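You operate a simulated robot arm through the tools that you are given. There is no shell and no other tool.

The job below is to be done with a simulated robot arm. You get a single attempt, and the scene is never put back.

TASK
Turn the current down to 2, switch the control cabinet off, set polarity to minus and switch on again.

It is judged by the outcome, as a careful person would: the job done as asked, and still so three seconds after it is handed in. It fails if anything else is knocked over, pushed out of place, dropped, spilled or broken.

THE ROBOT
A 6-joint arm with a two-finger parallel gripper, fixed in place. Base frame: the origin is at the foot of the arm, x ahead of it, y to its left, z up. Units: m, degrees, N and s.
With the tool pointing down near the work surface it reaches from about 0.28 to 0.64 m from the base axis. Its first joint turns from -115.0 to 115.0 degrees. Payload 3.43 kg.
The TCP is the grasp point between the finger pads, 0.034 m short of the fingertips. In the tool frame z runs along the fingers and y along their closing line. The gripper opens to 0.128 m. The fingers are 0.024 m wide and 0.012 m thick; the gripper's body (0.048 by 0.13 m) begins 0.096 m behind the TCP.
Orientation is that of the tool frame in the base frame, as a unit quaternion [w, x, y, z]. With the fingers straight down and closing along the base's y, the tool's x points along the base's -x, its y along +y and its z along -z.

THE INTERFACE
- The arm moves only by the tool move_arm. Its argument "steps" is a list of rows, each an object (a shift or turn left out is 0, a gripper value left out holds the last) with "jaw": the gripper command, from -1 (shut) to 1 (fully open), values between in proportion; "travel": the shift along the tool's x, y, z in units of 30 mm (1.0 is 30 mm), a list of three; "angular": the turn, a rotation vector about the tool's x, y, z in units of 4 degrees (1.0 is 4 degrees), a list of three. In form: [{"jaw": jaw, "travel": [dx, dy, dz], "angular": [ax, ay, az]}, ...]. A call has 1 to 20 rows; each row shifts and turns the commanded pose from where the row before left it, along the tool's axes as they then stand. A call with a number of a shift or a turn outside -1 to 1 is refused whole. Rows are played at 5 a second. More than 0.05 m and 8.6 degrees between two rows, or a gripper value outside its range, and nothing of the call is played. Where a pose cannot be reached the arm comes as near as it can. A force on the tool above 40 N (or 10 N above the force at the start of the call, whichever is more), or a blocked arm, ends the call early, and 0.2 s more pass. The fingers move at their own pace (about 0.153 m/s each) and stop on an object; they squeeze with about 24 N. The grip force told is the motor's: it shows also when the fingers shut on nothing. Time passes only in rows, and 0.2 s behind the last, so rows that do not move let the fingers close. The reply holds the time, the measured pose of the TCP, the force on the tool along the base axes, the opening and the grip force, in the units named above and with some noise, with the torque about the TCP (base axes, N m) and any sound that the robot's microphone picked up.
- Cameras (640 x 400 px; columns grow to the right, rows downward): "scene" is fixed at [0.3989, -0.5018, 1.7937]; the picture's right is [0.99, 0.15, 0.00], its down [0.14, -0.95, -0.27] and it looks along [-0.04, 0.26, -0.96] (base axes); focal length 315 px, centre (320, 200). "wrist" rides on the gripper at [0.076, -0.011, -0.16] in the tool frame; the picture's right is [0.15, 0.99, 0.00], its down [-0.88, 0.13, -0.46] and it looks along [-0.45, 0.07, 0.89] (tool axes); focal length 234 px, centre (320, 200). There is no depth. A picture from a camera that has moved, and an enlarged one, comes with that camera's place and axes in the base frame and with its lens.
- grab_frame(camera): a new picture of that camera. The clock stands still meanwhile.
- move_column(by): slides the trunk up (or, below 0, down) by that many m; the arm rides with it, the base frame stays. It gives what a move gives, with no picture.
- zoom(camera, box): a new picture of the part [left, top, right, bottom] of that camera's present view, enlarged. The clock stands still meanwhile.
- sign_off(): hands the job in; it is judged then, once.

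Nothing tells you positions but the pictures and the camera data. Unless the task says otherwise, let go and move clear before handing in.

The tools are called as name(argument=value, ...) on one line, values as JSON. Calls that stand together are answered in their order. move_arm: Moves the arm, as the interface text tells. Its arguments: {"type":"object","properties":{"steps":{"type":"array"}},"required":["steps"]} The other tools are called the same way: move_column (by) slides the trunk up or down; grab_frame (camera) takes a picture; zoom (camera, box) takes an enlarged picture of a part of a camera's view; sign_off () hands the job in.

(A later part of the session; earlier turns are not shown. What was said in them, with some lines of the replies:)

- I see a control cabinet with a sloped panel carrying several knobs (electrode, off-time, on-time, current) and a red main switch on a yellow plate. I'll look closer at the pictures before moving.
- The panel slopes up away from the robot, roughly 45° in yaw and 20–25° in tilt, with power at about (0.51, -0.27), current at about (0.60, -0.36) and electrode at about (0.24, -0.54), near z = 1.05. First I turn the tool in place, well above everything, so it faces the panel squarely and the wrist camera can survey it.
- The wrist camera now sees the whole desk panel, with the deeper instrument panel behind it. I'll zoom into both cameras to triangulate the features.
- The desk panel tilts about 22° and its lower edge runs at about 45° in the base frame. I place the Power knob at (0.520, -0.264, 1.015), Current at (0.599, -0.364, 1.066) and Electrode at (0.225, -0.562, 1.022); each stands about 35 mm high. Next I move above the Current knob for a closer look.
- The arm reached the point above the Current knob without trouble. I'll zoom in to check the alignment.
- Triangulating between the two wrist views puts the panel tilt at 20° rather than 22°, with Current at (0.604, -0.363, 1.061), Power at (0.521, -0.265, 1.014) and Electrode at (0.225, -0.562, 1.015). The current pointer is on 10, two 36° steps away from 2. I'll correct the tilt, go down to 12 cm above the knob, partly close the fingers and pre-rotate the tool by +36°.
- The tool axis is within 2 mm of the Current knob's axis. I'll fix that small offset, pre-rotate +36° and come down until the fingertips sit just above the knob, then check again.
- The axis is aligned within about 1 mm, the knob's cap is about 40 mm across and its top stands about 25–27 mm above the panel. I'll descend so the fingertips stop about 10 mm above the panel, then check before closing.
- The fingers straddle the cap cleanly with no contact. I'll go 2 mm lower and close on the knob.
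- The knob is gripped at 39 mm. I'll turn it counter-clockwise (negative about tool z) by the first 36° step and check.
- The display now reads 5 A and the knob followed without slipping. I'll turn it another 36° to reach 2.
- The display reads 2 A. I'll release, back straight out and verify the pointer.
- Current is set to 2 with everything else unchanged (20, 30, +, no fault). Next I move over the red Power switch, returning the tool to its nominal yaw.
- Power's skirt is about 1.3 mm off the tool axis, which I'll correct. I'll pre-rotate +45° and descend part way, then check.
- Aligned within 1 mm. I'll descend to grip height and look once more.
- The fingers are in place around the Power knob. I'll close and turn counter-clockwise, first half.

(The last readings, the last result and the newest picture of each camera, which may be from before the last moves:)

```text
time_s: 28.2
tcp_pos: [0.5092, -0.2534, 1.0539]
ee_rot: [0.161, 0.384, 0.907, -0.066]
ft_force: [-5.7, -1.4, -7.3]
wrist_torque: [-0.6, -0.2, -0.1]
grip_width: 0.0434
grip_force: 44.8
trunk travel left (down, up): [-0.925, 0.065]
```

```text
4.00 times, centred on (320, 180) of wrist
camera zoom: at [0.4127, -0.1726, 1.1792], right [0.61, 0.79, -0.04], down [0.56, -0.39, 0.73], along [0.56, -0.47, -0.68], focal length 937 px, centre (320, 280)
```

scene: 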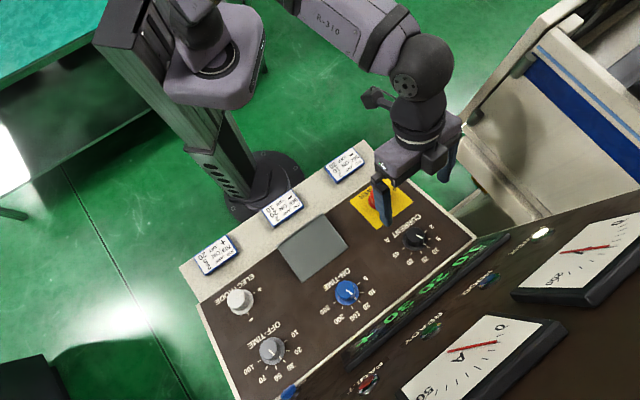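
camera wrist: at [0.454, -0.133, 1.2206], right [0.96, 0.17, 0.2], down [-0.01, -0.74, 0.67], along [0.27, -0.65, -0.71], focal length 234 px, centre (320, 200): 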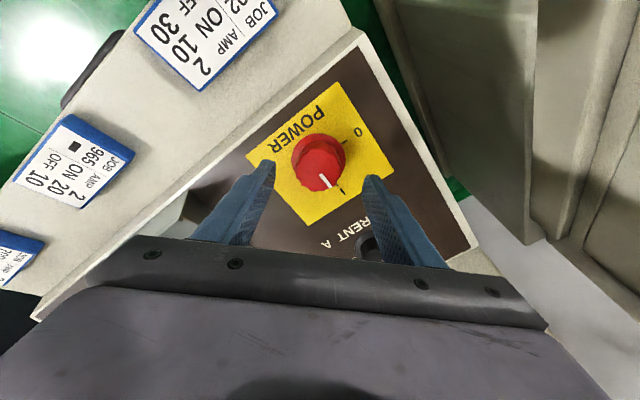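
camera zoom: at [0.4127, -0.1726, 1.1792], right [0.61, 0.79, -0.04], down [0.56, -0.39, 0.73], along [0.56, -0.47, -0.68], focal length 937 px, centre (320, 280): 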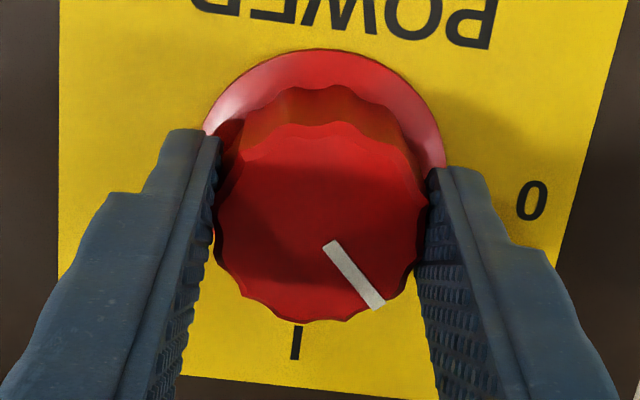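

The knob follows without slip. I'll turn the remaining 46° to 0.

move_arm(steps=[{"angular": [0, 0, -1]}, {"angular": [0, 0, -1]}, {"angular": [0, 0, -1]}, {"angular": [0, 0, -1]}, {"angular": [0, 0, -1]}, {"angular": [0, 0, -1]}, {"angular": [0, 0, -1]}, {"angular": [0, 0, -1]}, {"angular": [0, 0, -1]}, {"angular": [0, 0, -1]}, {"angular": [0, 0, -1]}, {"angular": [0, 0, -0.5]}])

zoom(camera="wrist", box=[240, 130, 400, 230])

zoom(camera="scene", box=[320, 160, 640, 400])

```text
time_s: 30.8
tcp_pos: [0.5073, -0.2533, 1.0531]
ee_rot: [0.121, 0.0, 0.985, -0.122]
ft_force: [-6.9, 0.1, -6.4]
wrist_torque: [-0.34, 0.75, -0.33]
grip_width: 0.0434
grip_force: 44.6
trunk travel left (down, up): [-0.925, 0.065]
```

```text
4.00 times, centred on (320, 180) of wrist
camera zoom: at [0.3963, -0.2295, 1.1896], right [-0.11, 0.96, -0.27], down [0.75, 0.26, 0.61], along [0.65, -0.14, -0.74], focal length 937 px, centre (320, 280)
```

zoom: 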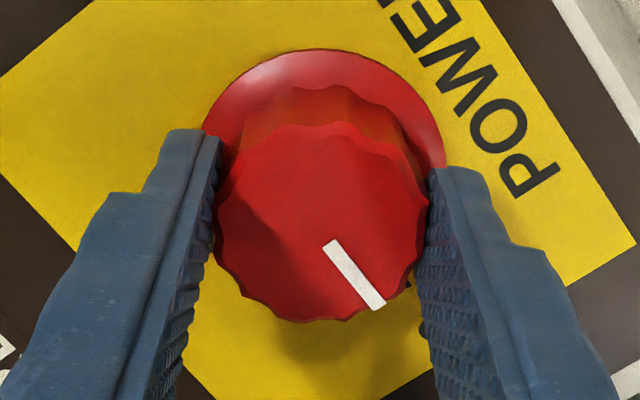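

```text
1.67 times, centred on (480, 280) of scene
camera zoom: at [0.3989, -0.5018, 1.7937], right [0.99, 0.15, 0.0], down [0.14, -0.95, -0.27], along [-0.04, 0.26, -0.96], focal length 525 px, centre (53, 67)
```

zoom: 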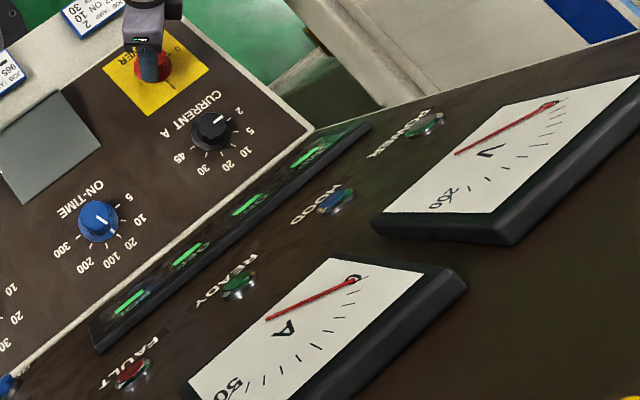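

The Power lamp went dark and the display now shows dashes, so the cabinet is off. I'll release, back out and check.

move_arm(steps=[{"jaw": 0.2}, {"jaw": 0.2}, {"travel": [0, 0, -0.5]}, {"travel": [0, 0, -1]}, {"travel": [0, 0, -1]}, {"travel": [0, 0, -1]}, {}])

grab_frame(camera="wrist")

zoom(camera="wrist", box=[240, 80, 400, 180])

zoom(camera="scene", box=[320, 160, 640, 400])

zoom(camera="scene", box=[340, 220, 560, 400])

```text
time_s: 32.4
tcp_pos: [0.4831, -0.2281, 1.1536]
ee_rot: [0.122, 0.0, 0.985, -0.123]
ft_force: [0.8, -0.8, 0.5]
wrist_torque: [0.01, 0.0, 0.0]
grip_width: 0.0767
grip_force: 0.1
trunk travel left (down, up): [-0.925, 0.065]
```

```text
taken
camera wrist: at [0.3716, -0.2036, 1.2887], right [-0.11, 0.96, -0.27], down [0.75, 0.26, 0.61], along [0.65, -0.14, -0.74], focal length 234 px, centre (320, 200)
```

wrist: 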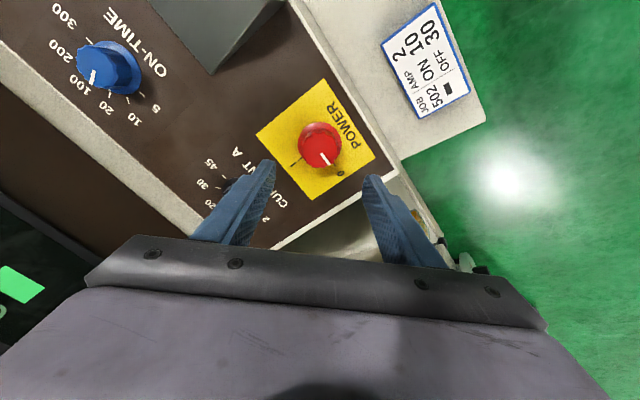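

```text
4.00 times, centred on (320, 130) of wrist
camera zoom: at [0.3716, -0.2036, 1.2887], right [-0.11, 0.96, -0.27], down [0.75, 0.26, 0.61], along [0.65, -0.14, -0.74], focal length 937 px, centre (320, 480)
```

zoom: 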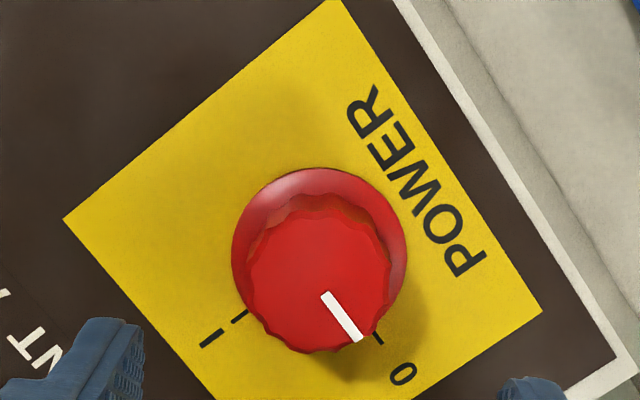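

```text
1.67 times, centred on (480, 280) of scene
camera zoom: at [0.3989, -0.5018, 1.7937], right [0.99, 0.15, 0.0], down [0.14, -0.95, -0.27], along [-0.04, 0.26, -0.96], focal length 525 px, centre (53, 67)
```

zoom: 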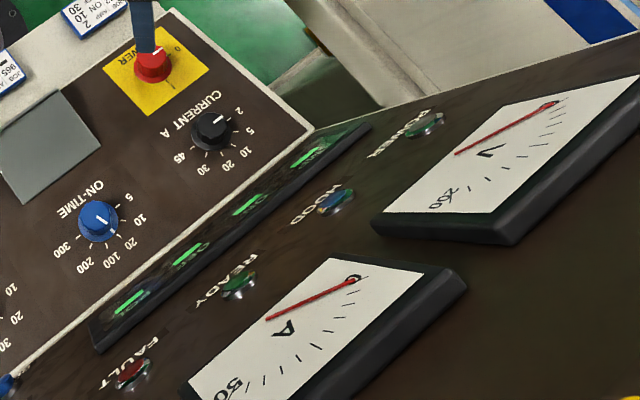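

```text
2.22 times, centred on (450, 310) of scene
camera zoom: at [0.3989, -0.5018, 1.7937], right [0.99, 0.15, 0.0], down [0.14, -0.95, -0.27], along [-0.04, 0.26, -0.96], focal length 700 px, centre (31, -44)
```

zoom: 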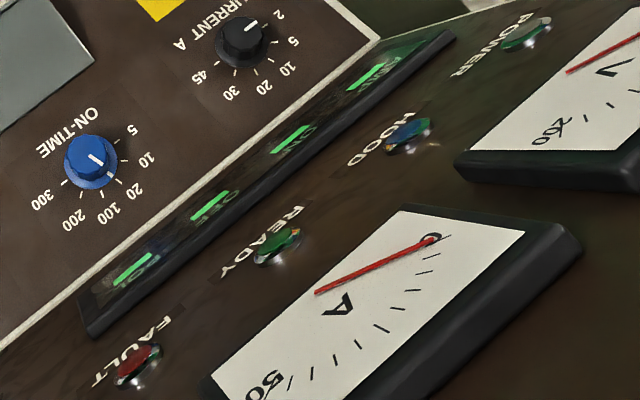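

Power is off with the pointer on 0. Now I'll lift further, cross over the grey box to the Electrode (polarity) knob and keep the tool at its -45° yaw, ready for a clockwise turn.

move_arm(steps=[{"travel": [0, 0, -0.9]}, {"travel": [0, 0, -0.9]}, {"travel": [0, 0, -0.9]}, {"travel": [0.7, -0.7107, 0]}, {"travel": [0.7, -0.7107, 0]}, {"travel": [0.7, -0.7107, 0]}, {"travel": [0.7, -0.7107, 0]}, {"travel": [0.7, -0.7107, 0]}, {"travel": [0.7, -0.7107, 0]}, {"travel": [0.7, -0.7107, 0]}, {"travel": [0.7, -0.7107, 0]}, {"travel": [0.7, -0.7107, 0]}, {"travel": [0.7, -0.7107, 0]}, {"travel": [0.7, -0.7107, 0]}, {"travel": [0.7, -0.7107, 0]}, {"travel": [0.7, -0.7107, 0]}, {"travel": [0.7, -0.7107, 0]}, {}])

grab_frame(camera="wrist")

zoom(camera="wrist", box=[240, 60, 400, 160])

grab_frame(camera="scene")

```text
time_s: 36.2
tcp_pos: [0.1704, -0.5064, 1.2315]
ee_rot: [0.123, 0.0, 0.985, -0.123]
ft_force: [0.7, -0.2, -0.3]
wrist_torque: [-0.02, 0.0, -0.02]
grip_width: 0.0765
grip_force: 0.0
trunk travel left (down, up): [-0.925, 0.065]
```

```text
taken
camera wrist: at [0.0583, -0.4818, 1.3663], right [-0.11, 0.95, -0.28], down [0.75, 0.26, 0.61], along [0.65, -0.14, -0.74], focal length 234 px, centre (320, 200)
```

wrist: 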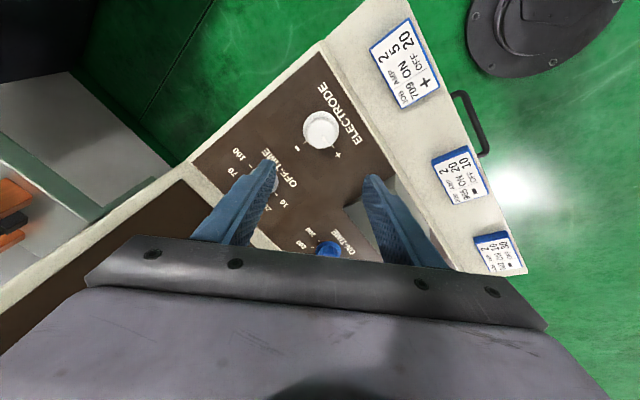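

```text
4.00 times, centred on (320, 110) of wrist
camera zoom: at [0.0583, -0.4818, 1.3663], right [-0.11, 0.95, -0.28], down [0.75, 0.26, 0.61], along [0.65, -0.14, -0.74], focal length 937 px, centre (320, 560)
```

zoom: 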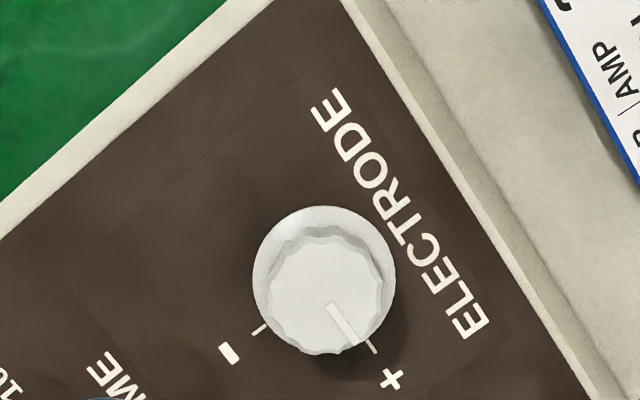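

```text
taken
```

scene: 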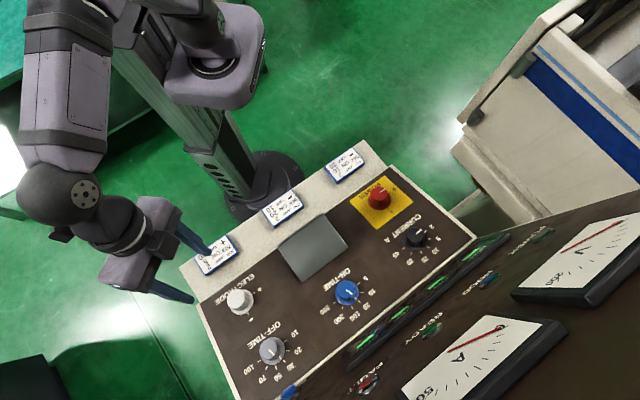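

The polarity knob sits about 3 mm off the tool axis. I'll correct that while descending to just above the knob.

move_arm(steps=[{"travel": [0.097, 0.06, 0.7]}, {"travel": [0, 0, 0.8]}, {"travel": [0, 0, 0.8]}, {"travel": [0, 0, 0.8]}, {"travel": [0, 0, 0.8]}, {"travel": [0, 0, 0.8]}, {}])

grab_frame(camera="wrist")

zoom(camera="wrist", box=[240, 110, 400, 210])

zoom(camera="scene", box=[160, 220, 320, 340])

```text
time_s: 37.8
tcp_pos: [0.2018, -0.5401, 1.0961]
ee_rot: [0.123, 0.0, 0.985, -0.122]
ft_force: [0.0, -0.1, 0.7]
wrist_torque: [0.0, 0.01, 0.04]
grip_width: 0.077
grip_force: 0.1
trunk travel left (down, up): [-0.925, 0.065]
```

```text
taken
camera wrist: at [0.0893, -0.5145, 1.2319], right [-0.11, 0.95, -0.28], down [0.75, 0.26, 0.61], along [0.65, -0.14, -0.74], focal length 234 px, centre (320, 200)
```

wrist: 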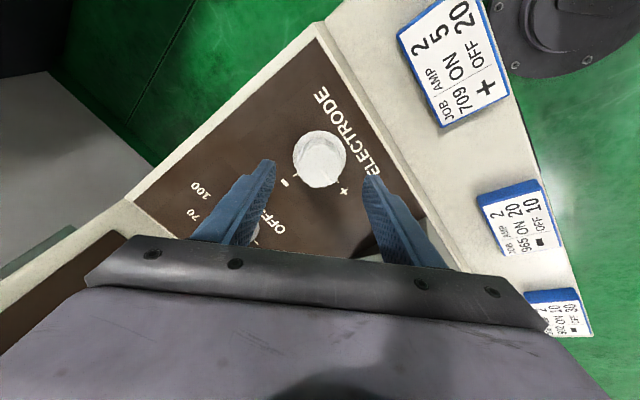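

```text
4.00 times, centred on (320, 160) of wrist
camera zoom: at [0.0893, -0.5145, 1.2319], right [-0.11, 0.95, -0.28], down [0.75, 0.26, 0.61], along [0.65, -0.14, -0.74], focal length 937 px, centre (320, 360)
```

zoom: 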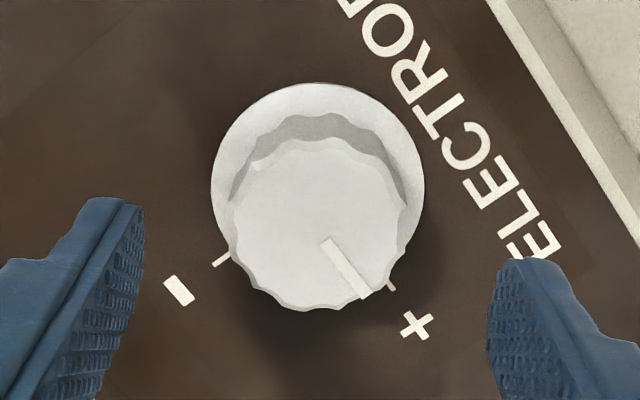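

```text
3.33 times, centred on (240, 280) of scene
camera zoom: at [0.3989, -0.5018, 1.7937], right [0.99, 0.15, 0.0], down [0.14, -0.95, -0.27], along [-0.04, 0.26, -0.96], focal length 1050 px, centre (587, -67)
```

zoom: 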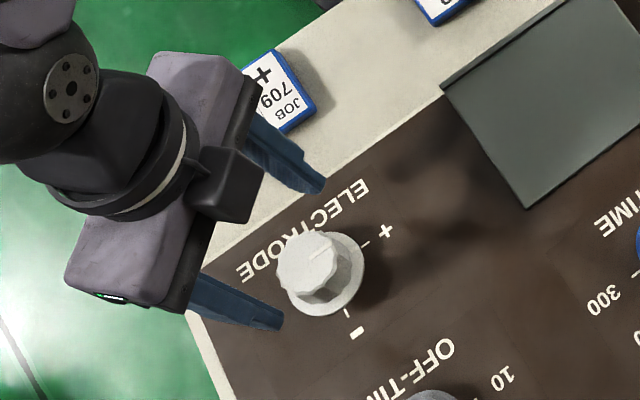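

Aligned. I'll descend to grip height.

move_arm(steps=[{"travel": [0, 0, 0.38]}, {"travel": [0, 0, 0.38]}, {"travel": [0, 0, 0.38]}, {"travel": [0, 0, 0.36]}, {}])

zoom(camera="wrist", box=[240, 130, 400, 230])

zoom(camera="scene", box=[180, 250, 300, 340])

```text
time_s: 39.0
tcp_pos: [0.2121, -0.5509, 1.0548]
ee_rot: [0.123, 0.0, 0.985, -0.123]
ft_force: [-0.2, 0.8, 0.1]
wrist_torque: [-0.01, -0.01, 0.06]
grip_width: 0.0767
grip_force: 0.0
trunk travel left (down, up): [-0.925, 0.065]
```

```text
4.00 times, centred on (320, 180) of wrist
camera zoom: at [0.1003, -0.5257, 1.1898], right [-0.11, 0.95, -0.28], down [0.75, 0.26, 0.61], along [0.65, -0.14, -0.74], focal length 937 px, centre (320, 280)
```

zoom: 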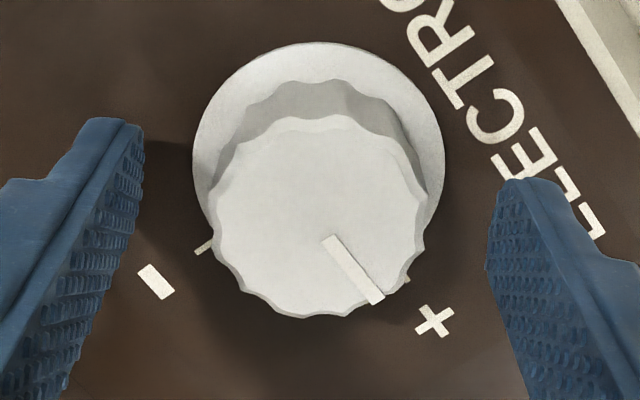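

```text
4.44 times, centred on (240, 295) of scene
camera zoom: at [0.3989, -0.5018, 1.7937], right [0.99, 0.15, 0.0], down [0.14, -0.95, -0.27], along [-0.04, 0.26, -0.96], focal length 1400 px, centre (676, -222)
```

zoom: 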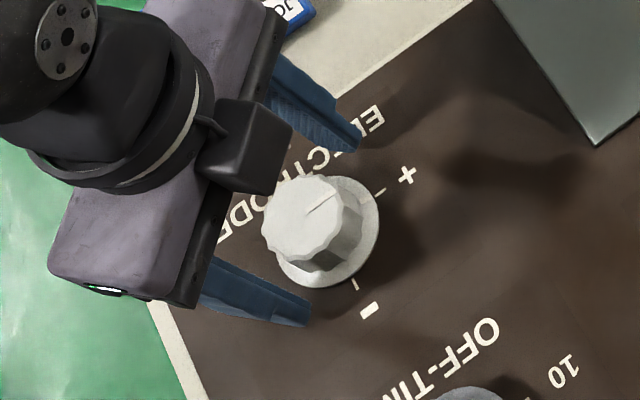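

The fingers straddle the white polarity knob. I'll close and turn it clockwise (positive about tool z), first half.

move_arm(steps=[{"jaw": -1}, {"jaw": -1}, {"jaw": -1}, {"angular": [0, 0, 1]}, {"angular": [0, 0, 1]}, {"angular": [0, 0, 1]}, {"angular": [0, 0, 1]}, {"angular": [0, 0, 1]}, {"angular": [0, 0, 1]}, {"angular": [0, 0, 1]}, {"angular": [0, 0, 1]}, {"angular": [0, 0, 1]}, {"angular": [0, 0, 1]}, {"angular": [0, 0, 1]}])

zoom(camera="wrist", box=[240, 130, 400, 230])

```text
time_s: 42.0
tcp_pos: [0.212, -0.551, 1.055]
ee_rot: [0.159, 0.37, 0.913, -0.068]
ft_force: [1.1, -9.6, 7.4]
wrist_torque: [0.39, 0.75, -0.09]
grip_width: 0.0434
grip_force: 44.9
trunk travel left (down, up): [-0.925, 0.065]
```

```text
4.00 times, centred on (320, 180) of wrist
camera zoom: at [0.1149, -0.472, 1.1794], right [0.59, 0.81, -0.06], down [0.58, -0.37, 0.73], along [0.57, -0.46, -0.68], focal length 937 px, centre (320, 280)
```

zoom: 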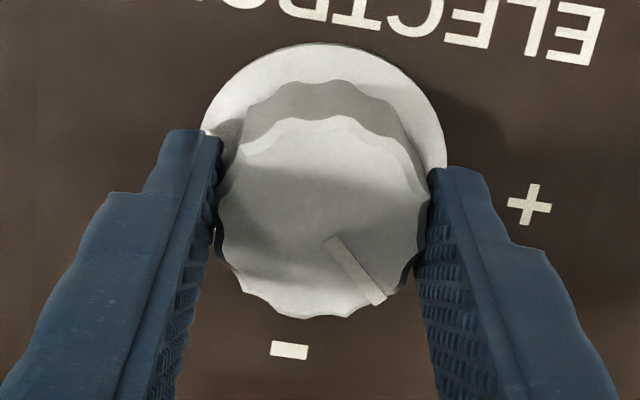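

It follows without slip. I'll turn the remaining 46° to minus.

move_arm(steps=[{"angular": [0, 0, 1]}, {"angular": [0, 0, 1]}, {"angular": [0, 0, 1]}, {"angular": [0, 0, 1]}, {"angular": [0, 0, 1]}, {"angular": [0, 0, 1]}, {"angular": [0, 0, 1]}, {"angular": [0, 0, 1]}, {"angular": [0, 0, 1]}, {"angular": [0, 0, 1]}, {"angular": [0, 0, 1]}, {"angular": [0, 0, 0.5]}])

zoom(camera="wrist", box=[240, 130, 400, 230])

zoom(camera="scene", box=[180, 250, 300, 340])

```text
time_s: 44.6
tcp_pos: [0.2121, -0.5514, 1.0554]
ee_rot: [0.175, 0.697, 0.696, 0.001]
ft_force: [0.1, -10.6, 7.1]
wrist_torque: [-0.42, -0.06, 0.06]
grip_width: 0.043
grip_force: 45.3
trunk travel left (down, up): [-0.925, 0.065]
```

```text
4.00 times, centred on (320, 180) of wrist
camera zoom: at [0.1648, -0.4404, 1.1841], right [0.96, 0.17, 0.2], down [-0.01, -0.74, 0.67], along [0.27, -0.65, -0.71], focal length 937 px, centre (320, 280)
```

zoom: 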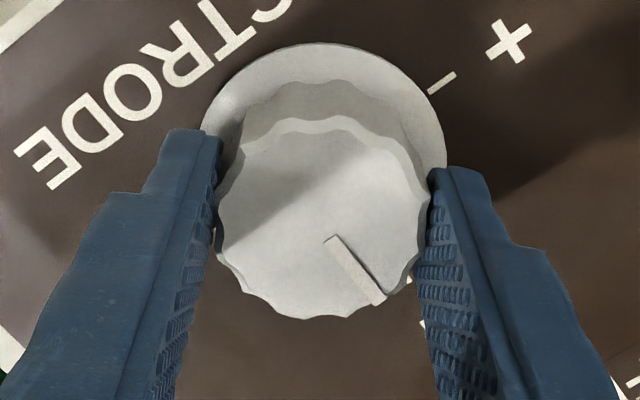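

```text
4.44 times, centred on (240, 295) of scene
camera zoom: at [0.3989, -0.5018, 1.7937], right [0.99, 0.15, 0.0], down [0.14, -0.95, -0.27], along [-0.04, 0.26, -0.96], focal length 1400 px, centre (676, -222)
```

zoom: 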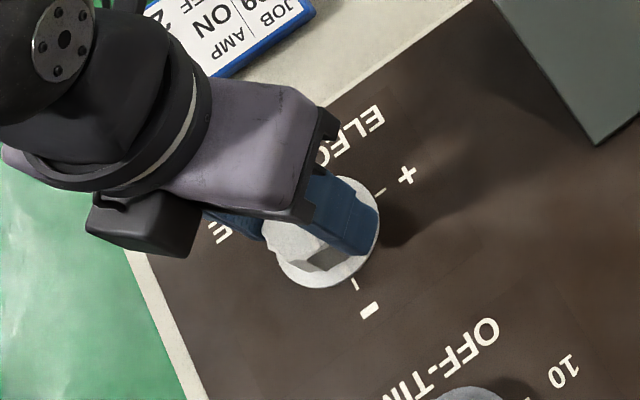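

The knob has turned the full 90°. I'll release, back out and verify it points to minus.

move_arm(steps=[{"jaw": 0.2}, {"jaw": 0.2}, {"travel": [0, 0, -0.5]}, {"travel": [0, 0, -1]}, {"travel": [0, 0, -1]}, {"travel": [0, 0, -1]}, {"travel": [0, 0, -1]}, {"travel": [0, 0, -1]}, {"travel": [0, 0, -0.8]}, {}])

grab_frame(camera="wrist")

zoom(camera="wrist", box=[240, 60, 400, 160])

grab_frame(camera="scene")

zoom(camera="scene", box=[180, 250, 300, 340])

```text
time_s: 46.8
tcp_pos: [0.1651, -0.5048, 1.2324]
ee_rot: [0.173, 0.696, 0.697, 0.0]
ft_force: [-0.9, 0.3, 0.0]
wrist_torque: [0.03, -0.01, 0.02]
grip_width: 0.077
grip_force: 0.0
trunk travel left (down, up): [-0.925, 0.065]
```

```text
taken
camera wrist: at [0.1199, -0.3933, 1.3622], right [0.96, 0.17, 0.2], down [-0.01, -0.74, 0.67], along [0.27, -0.65, -0.71], focal length 234 px, centre (320, 200)
```

wrist: 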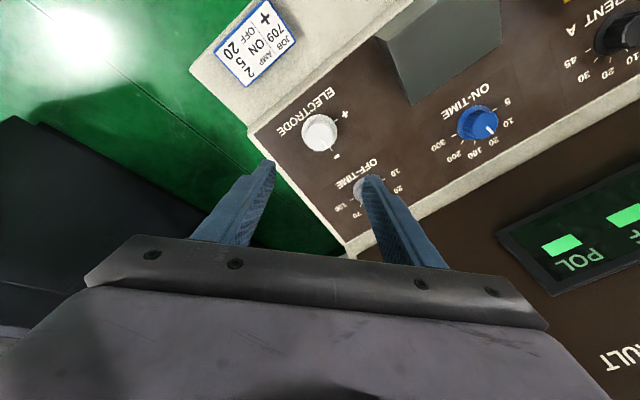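

```text
4.00 times, centred on (320, 110) of wrist
camera zoom: at [0.1199, -0.3933, 1.3622], right [0.96, 0.17, 0.2], down [-0.01, -0.74, 0.67], along [0.27, -0.65, -0.71], focal length 937 px, centre (320, 560)
```

zoom: 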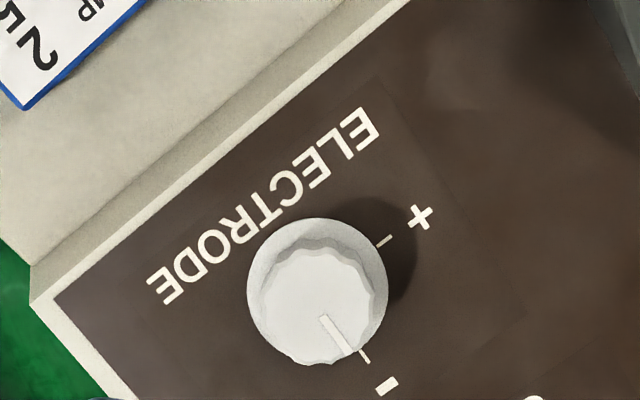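

```text
taken
```

scene: 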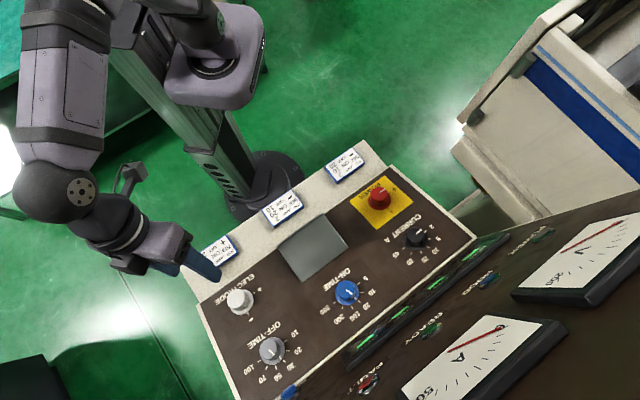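

```text
4.44 times, centred on (240, 295) of scene
camera zoom: at [0.3989, -0.5018, 1.7937], right [0.99, 0.15, 0.0], down [0.14, -0.95, -0.27], along [-0.04, 0.26, -0.96], focal length 1400 px, centre (676, -222)
```

zoom: 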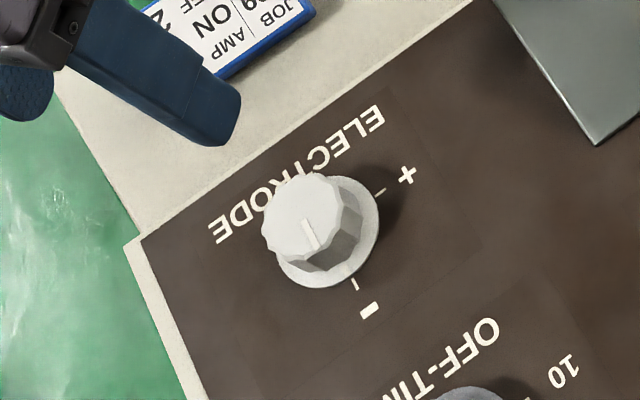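

Polarity now points to minus. I'll return at the same clear height over to the Power switch, turning the tool back to -45° yaw on the way, ready for a clockwise turn.

move_arm(steps=[{"angular": [0, 0, -1]}, {"angular": [0, 0, -1]}, {"angular": [0, 0, -1]}, {"angular": [0, 0, -1]}, {"angular": [0, 0, -1]}, {"angular": [0, 0, -1]}, {"angular": [0, 0, -1]}, {"angular": [0, 0, -1]}, {"angular": [0, 0, -1]}, {"angular": [0, 0, -1]}, {"angular": [0, 0, -1]}, {"angular": [0, 0, -0.25]}, {"travel": [0, 0.9347, 0]}, {"travel": [0, 0.9347, 0]}, {"travel": [0, 0.9347, 0]}, {"travel": [0, 0.9347, 0]}, {"travel": [0, 0.9347, 0]}, {"travel": [0, 0.9347, 0]}, {"travel": [0, 0.9347, 0]}])

move_arm(steps=[{"travel": [0, 0.9347, 0]}, {"travel": [0, 0.9347, 0]}, {"travel": [0, 0.9347, 0]}, {"travel": [0, 0.9347, 0]}, {"travel": [0, 0.9347, 0]}, {"travel": [0, 0.9347, 0]}, {"travel": [0, 0.9347, 0]}, {"travel": [-0.027, 0.9347, 0]}])

move_arm(steps=[{"angular": [0, 0, -1]}, {"angular": [0, 0, -1]}, {"angular": [0, 0, -1]}, {"angular": [0, 0, -1]}, {"angular": [0, 0, -1]}, {"angular": [0, 0, -1]}, {"angular": [0, 0, -1]}, {"angular": [0, 0, -1]}, {"angular": [0, 0, -1]}, {"angular": [0, 0, -1]}, {"angular": [0, 0, -1]}, {"angular": [0, 0, -0.25]}, {}])

grab_frame(camera="wrist")

zoom(camera="wrist", box=[240, 60, 400, 160])

grab_frame(camera="scene")

```text
time_s: 50.8
tcp_pos: [0.3057, -0.3648, 1.2323]
ee_rot: [0.16, 0.376, 0.91, -0.067]
ft_force: [-0.4, -0.8, -1.3]
wrist_torque: [-0.04, 0.0, -0.01]
grip_width: 0.0764
grip_force: 0.0
trunk travel left (down, up): [-0.925, 0.065]
```

```text
time_s: 52.6
tcp_pos: [0.4642, -0.2077, 1.233]
ee_rot: [0.159, 0.378, 0.91, -0.067]
ft_force: [0.4, -1.1, -0.3]
wrist_torque: [0.02, 0.03, 0.0]
grip_width: 0.0769
grip_force: 0.0
trunk travel left (down, up): [-0.925, 0.065]
```

```text
time_s: 55.4
tcp_pos: [0.4642, -0.2086, 1.2318]
ee_rot: [0.124, 0.0, 0.985, -0.122]
ft_force: [0.3, 0.3, -0.2]
wrist_torque: [-0.03, -0.02, 0.0]
grip_width: 0.0769
grip_force: 0.1
trunk travel left (down, up): [-0.925, 0.065]
```

```text
taken
camera wrist: at [0.3517, -0.1834, 1.3672], right [-0.11, 0.95, -0.27], down [0.75, 0.26, 0.61], along [0.65, -0.14, -0.74], focal length 234 px, centre (320, 200)
```

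wrist: 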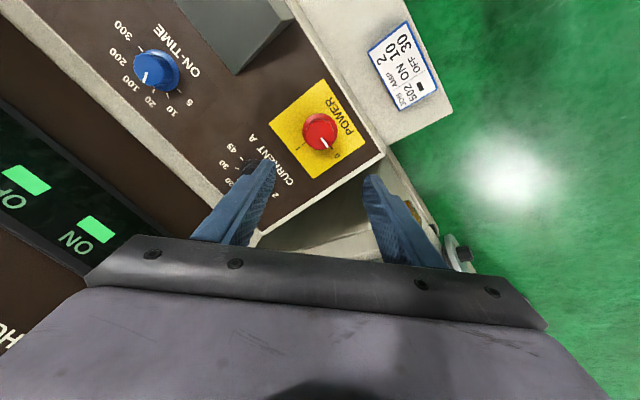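

```text
4.00 times, centred on (320, 110) of wrist
camera zoom: at [0.3517, -0.1834, 1.3672], right [-0.11, 0.95, -0.27], down [0.75, 0.26, 0.61], along [0.65, -0.14, -0.74], focal length 937 px, centre (320, 560)
```

zoom: 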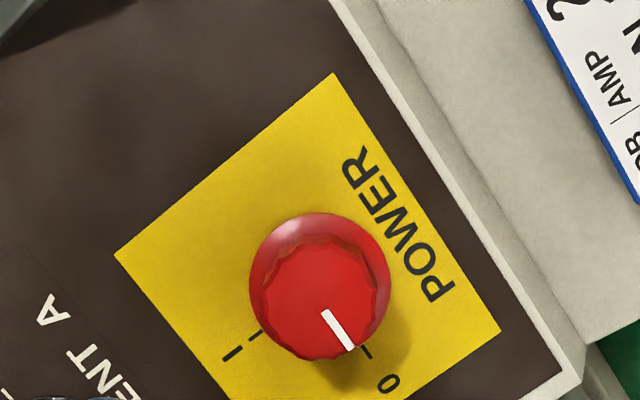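

```text
taken
```

scene: 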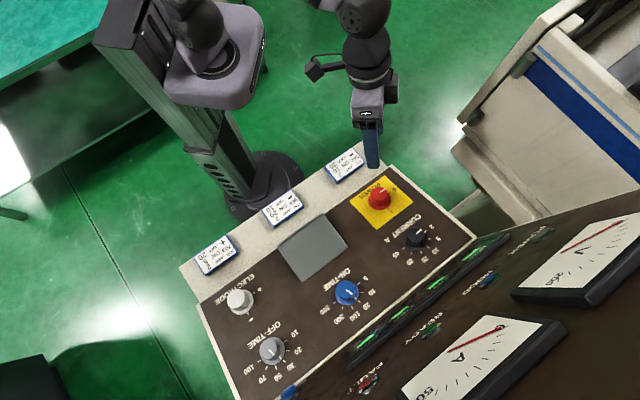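

Aligned over the Power switch (pointer on 0). I'll descend to just above it and check.

move_arm(steps=[{"travel": [0, 0, 0.815]}, {"travel": [0, 0, 0.815]}, {"travel": [0, 0, 0.815]}, {"travel": [0, 0, 0.815]}, {"travel": [0, 0, 0.815]}, {"travel": [0, 0, 0.815]}, {}])

zoom(camera="wrist", box=[240, 110, 400, 210])

```text
time_s: 57.0
tcp_pos: [0.4997, -0.2428, 1.0945]
ee_rot: [0.123, 0.0, 0.985, -0.123]
ft_force: [-0.4, 0.5, 0.0]
wrist_torque: [0.0, 0.02, 0.01]
grip_width: 0.0769
grip_force: 0.1
trunk travel left (down, up): [-0.925, 0.065]
```

```text
4.00 times, centred on (320, 160) of wrist
camera zoom: at [0.387, -0.2186, 1.2296], right [-0.11, 0.95, -0.28], down [0.75, 0.26, 0.61], along [0.66, -0.14, -0.74], focal length 937 px, centre (320, 360)
```

zoom: 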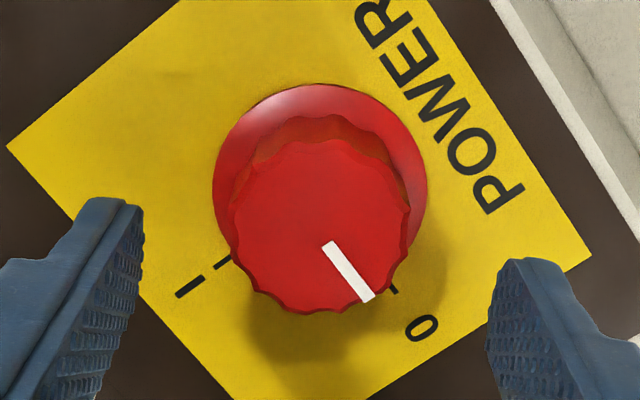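

Well centred. I'll descend the rest, close on the knob and turn the first half clockwise.

move_arm(steps=[{"travel": [0, 0, 0.36]}, {"travel": [0, 0, 0.36]}, {"travel": [0, 0, 0.36]}, {"travel": [0, 0, 0.36]}, {}, {"jaw": -1}, {"jaw": -1}, {"jaw": -1}])

zoom(camera="wrist", box=[240, 130, 400, 230])

```text
time_s: 58.8
tcp_pos: [0.5102, -0.2542, 1.0542]
ee_rot: [0.123, -0.001, 0.985, -0.123]
ft_force: [-1.4, -1.3, -0.3]
wrist_torque: [-0.18, -0.23, 0.0]
grip_width: 0.0435
grip_force: 44.9
trunk travel left (down, up): [-0.925, 0.065]
```

```text
4.00 times, centred on (320, 180) of wrist
camera zoom: at [0.3976, -0.2294, 1.1892], right [-0.11, 0.95, -0.27], down [0.75, 0.26, 0.61], along [0.65, -0.14, -0.74], focal length 937 px, centre (320, 280)
```

zoom: 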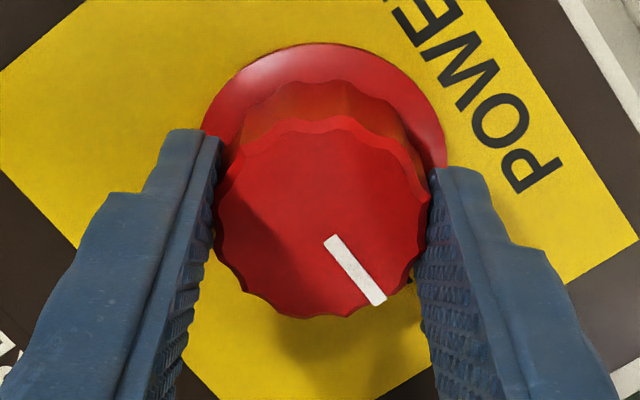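

The Power knob is gripped. I'll turn it clockwise towards I.

move_arm(steps=[{"angular": [0, 0, 1]}, {"angular": [0, 0, 1]}, {"angular": [0, 0, 1]}, {"angular": [0, 0, 1]}, {"angular": [0, 0, 1]}, {"angular": [0, 0, 1]}, {"angular": [0, 0, 1]}, {"angular": [0, 0, 1]}, {"angular": [0, 0, 1]}, {"angular": [0, 0, 1]}, {"angular": [0, 0, 1]}])

move_arm(steps=[{"angular": [0, 0, 1]}, {"angular": [0, 0, 1]}, {"angular": [0, 0, 1]}, {"angular": [0, 0, 1]}, {"angular": [0, 0, 1]}, {"angular": [0, 0, 1]}, {"angular": [0, 0, 1]}, {"angular": [0, 0, 1]}, {"angular": [0, 0, 1]}, {"angular": [0, 0, 1]}, {"angular": [0, 0, 1]}, {"angular": [0, 0, 0.5]}])

zoom(camera="wrist", box=[240, 130, 400, 230])

zoom(camera="scene", box=[320, 160, 640, 400])

```text
time_s: 61.2
tcp_pos: [0.5091, -0.2551, 1.0536]
ee_rot: [0.16, 0.369, 0.913, -0.067]
ft_force: [-0.8, -6.5, 3.3]
wrist_torque: [-0.44, 0.47, -0.19]
grip_width: 0.0435
grip_force: 44.4
trunk travel left (down, up): [-0.925, 0.065]
```

```text
time_s: 63.8
tcp_pos: [0.5086, -0.2539, 1.0541]
ee_rot: [0.173, 0.696, 0.696, 0.001]
ft_force: [-1.3, -10.5, 4.8]
wrist_torque: [-0.59, 0.3, -0.07]
grip_width: 0.043
grip_force: 45.0
trunk travel left (down, up): [-0.925, 0.065]
```

```text
4.00 times, centred on (320, 180) of wrist
camera zoom: at [0.4618, -0.1443, 1.1839], right [0.96, 0.17, 0.2], down [-0.01, -0.74, 0.67], along [0.27, -0.65, -0.71], focal length 937 px, centre (320, 280)
```

zoom: 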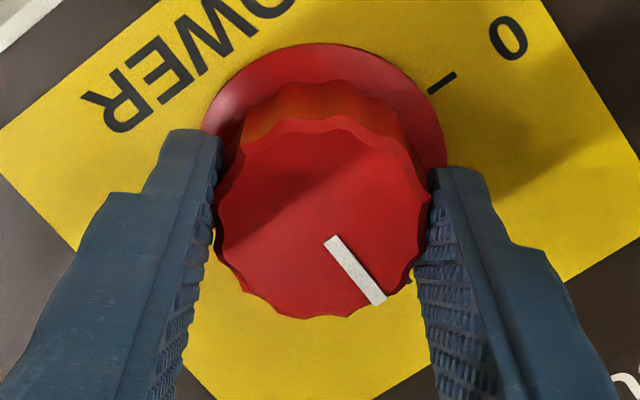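

```text
1.67 times, centred on (480, 280) of scene
camera zoom: at [0.3989, -0.5018, 1.7937], right [0.99, 0.15, 0.0], down [0.14, -0.95, -0.27], along [-0.04, 0.26, -0.96], focal length 525 px, centre (53, 67)
```

zoom: 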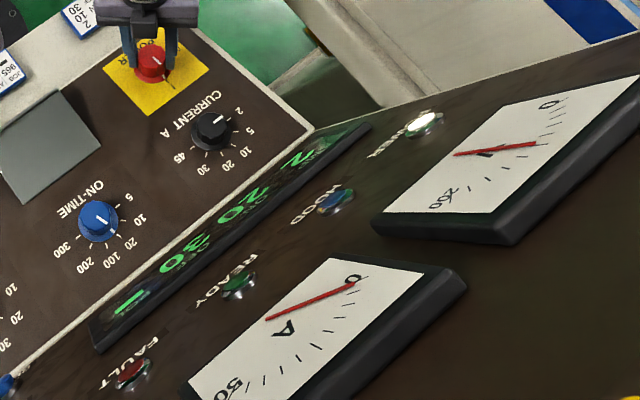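

The Power lamp is lit and the display shows 2 / 20 / 30 / minus with no fault. I'll release, back well clear and make a last check.

move_arm(steps=[{"jaw": 0.2}, {"jaw": 0.2}, {"travel": [0, 0, -0.5]}, {"travel": [0, 0, -1]}, {"travel": [0, 0, -1]}, {"travel": [0, 0, -1]}, {"travel": [0, 0, -1]}, {"travel": [0, 0, -1]}, {"travel": [0, 0, -1]}, {}, {}, {}, {}])

grab_frame(camera="scene")

zoom(camera="scene", box=[340, 150, 480, 280])

zoom(camera="scene", box=[340, 220, 560, 400])

zoom(camera="scene", box=[180, 250, 320, 390])

grab_frame(camera="wrist")

```text
time_s: 66.6
tcp_pos: [0.4626, -0.2055, 1.2376]
ee_rot: [0.174, 0.696, 0.696, -0.001]
ft_force: [-0.3, -1.2, -1.1]
wrist_torque: [0.03, -0.02, 0.03]
grip_width: 0.077
grip_force: 0.1
trunk travel left (down, up): [-0.925, 0.065]
```

```text
taken
```

scene: 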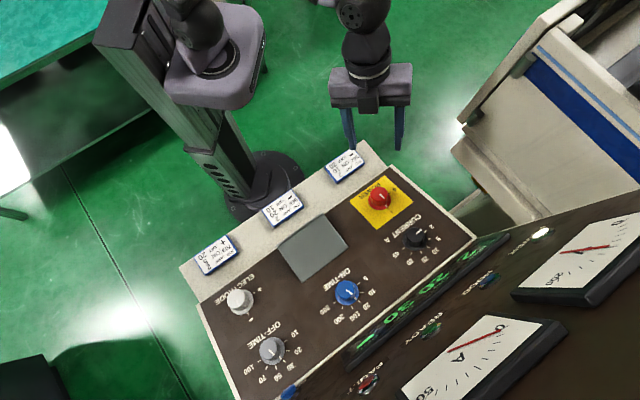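

```text
3.08 times, centred on (410, 215) of scene
camera zoom: at [0.3989, -0.5018, 1.7937], right [0.99, 0.15, 0.0], down [0.14, -0.95, -0.27], along [-0.04, 0.26, -0.96], focal length 969 px, centre (43, 154)
```

zoom: 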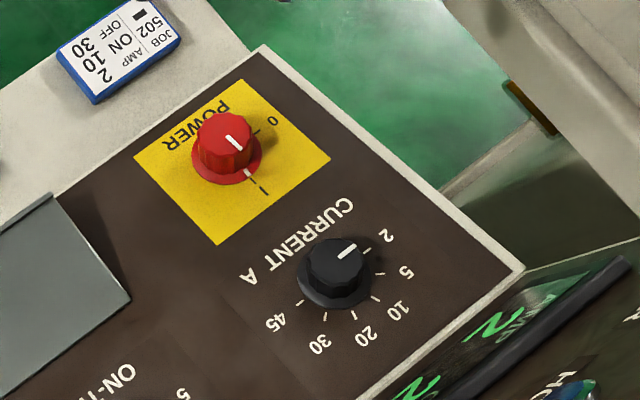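

```text
2.22 times, centred on (450, 310) of scene
camera zoom: at [0.3989, -0.5018, 1.7937], right [0.99, 0.15, 0.0], down [0.14, -0.95, -0.27], along [-0.04, 0.26, -0.96], focal length 700 px, centre (31, -44)
```

zoom: 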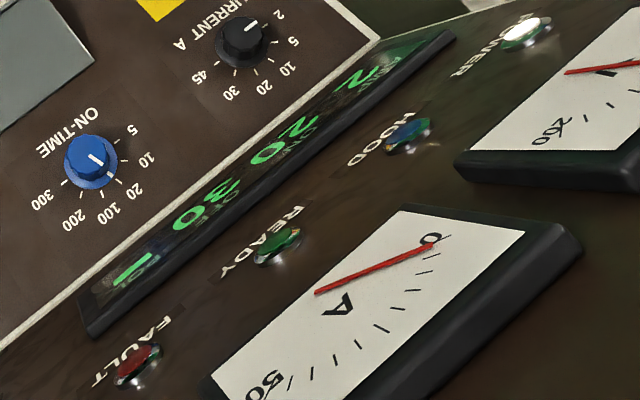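

```text
2.86 times, centred on (250, 320) of scene
camera zoom: at [0.3989, -0.5018, 1.7937], right [0.99, 0.15, 0.0], down [0.14, -0.95, -0.27], along [-0.04, 0.26, -0.96], focal length 900 px, centre (520, -143)
```

zoom: 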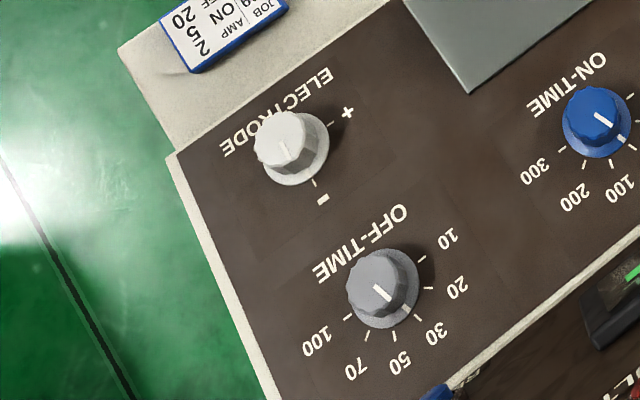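

```text
taken
camera wrist: at [0.4157, -0.0951, 1.3669], right [0.96, 0.17, 0.2], down [-0.01, -0.74, 0.67], along [0.27, -0.65, -0.71], focal length 234 px, centre (320, 200)
```

wrist: 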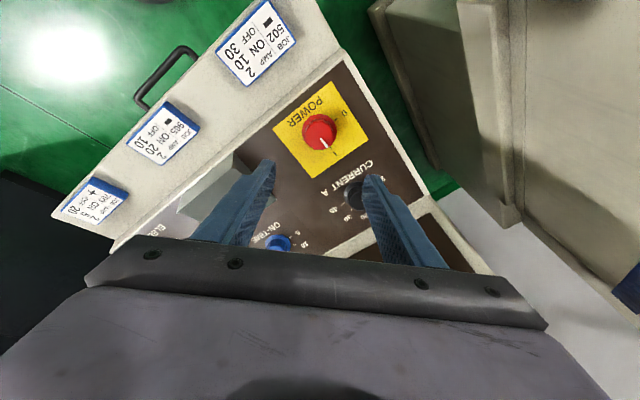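

The final state matches the request: current is on 2, polarity is on minus and power is on I with its lamp lit. The display reads 2 / 20 / 30 / minus, no fault shows, and the other knobs and cards have not moved. The gripper is open and clear, so I'm handing the job in.

sign_off()

```text
The job is handed in.
```

The control cabinet is back on with the current at 2 and polarity at minus. I turned the current down first, switched the power off, changed polarity while it was off, then switched on again.

After the last step the display read 2 / 20 / 30 / minus, the power lamp was lit and no fault showed. On-time and off-time are still at 20 and 30, nothing else was touched, and the gripper is open and clear of the panel.
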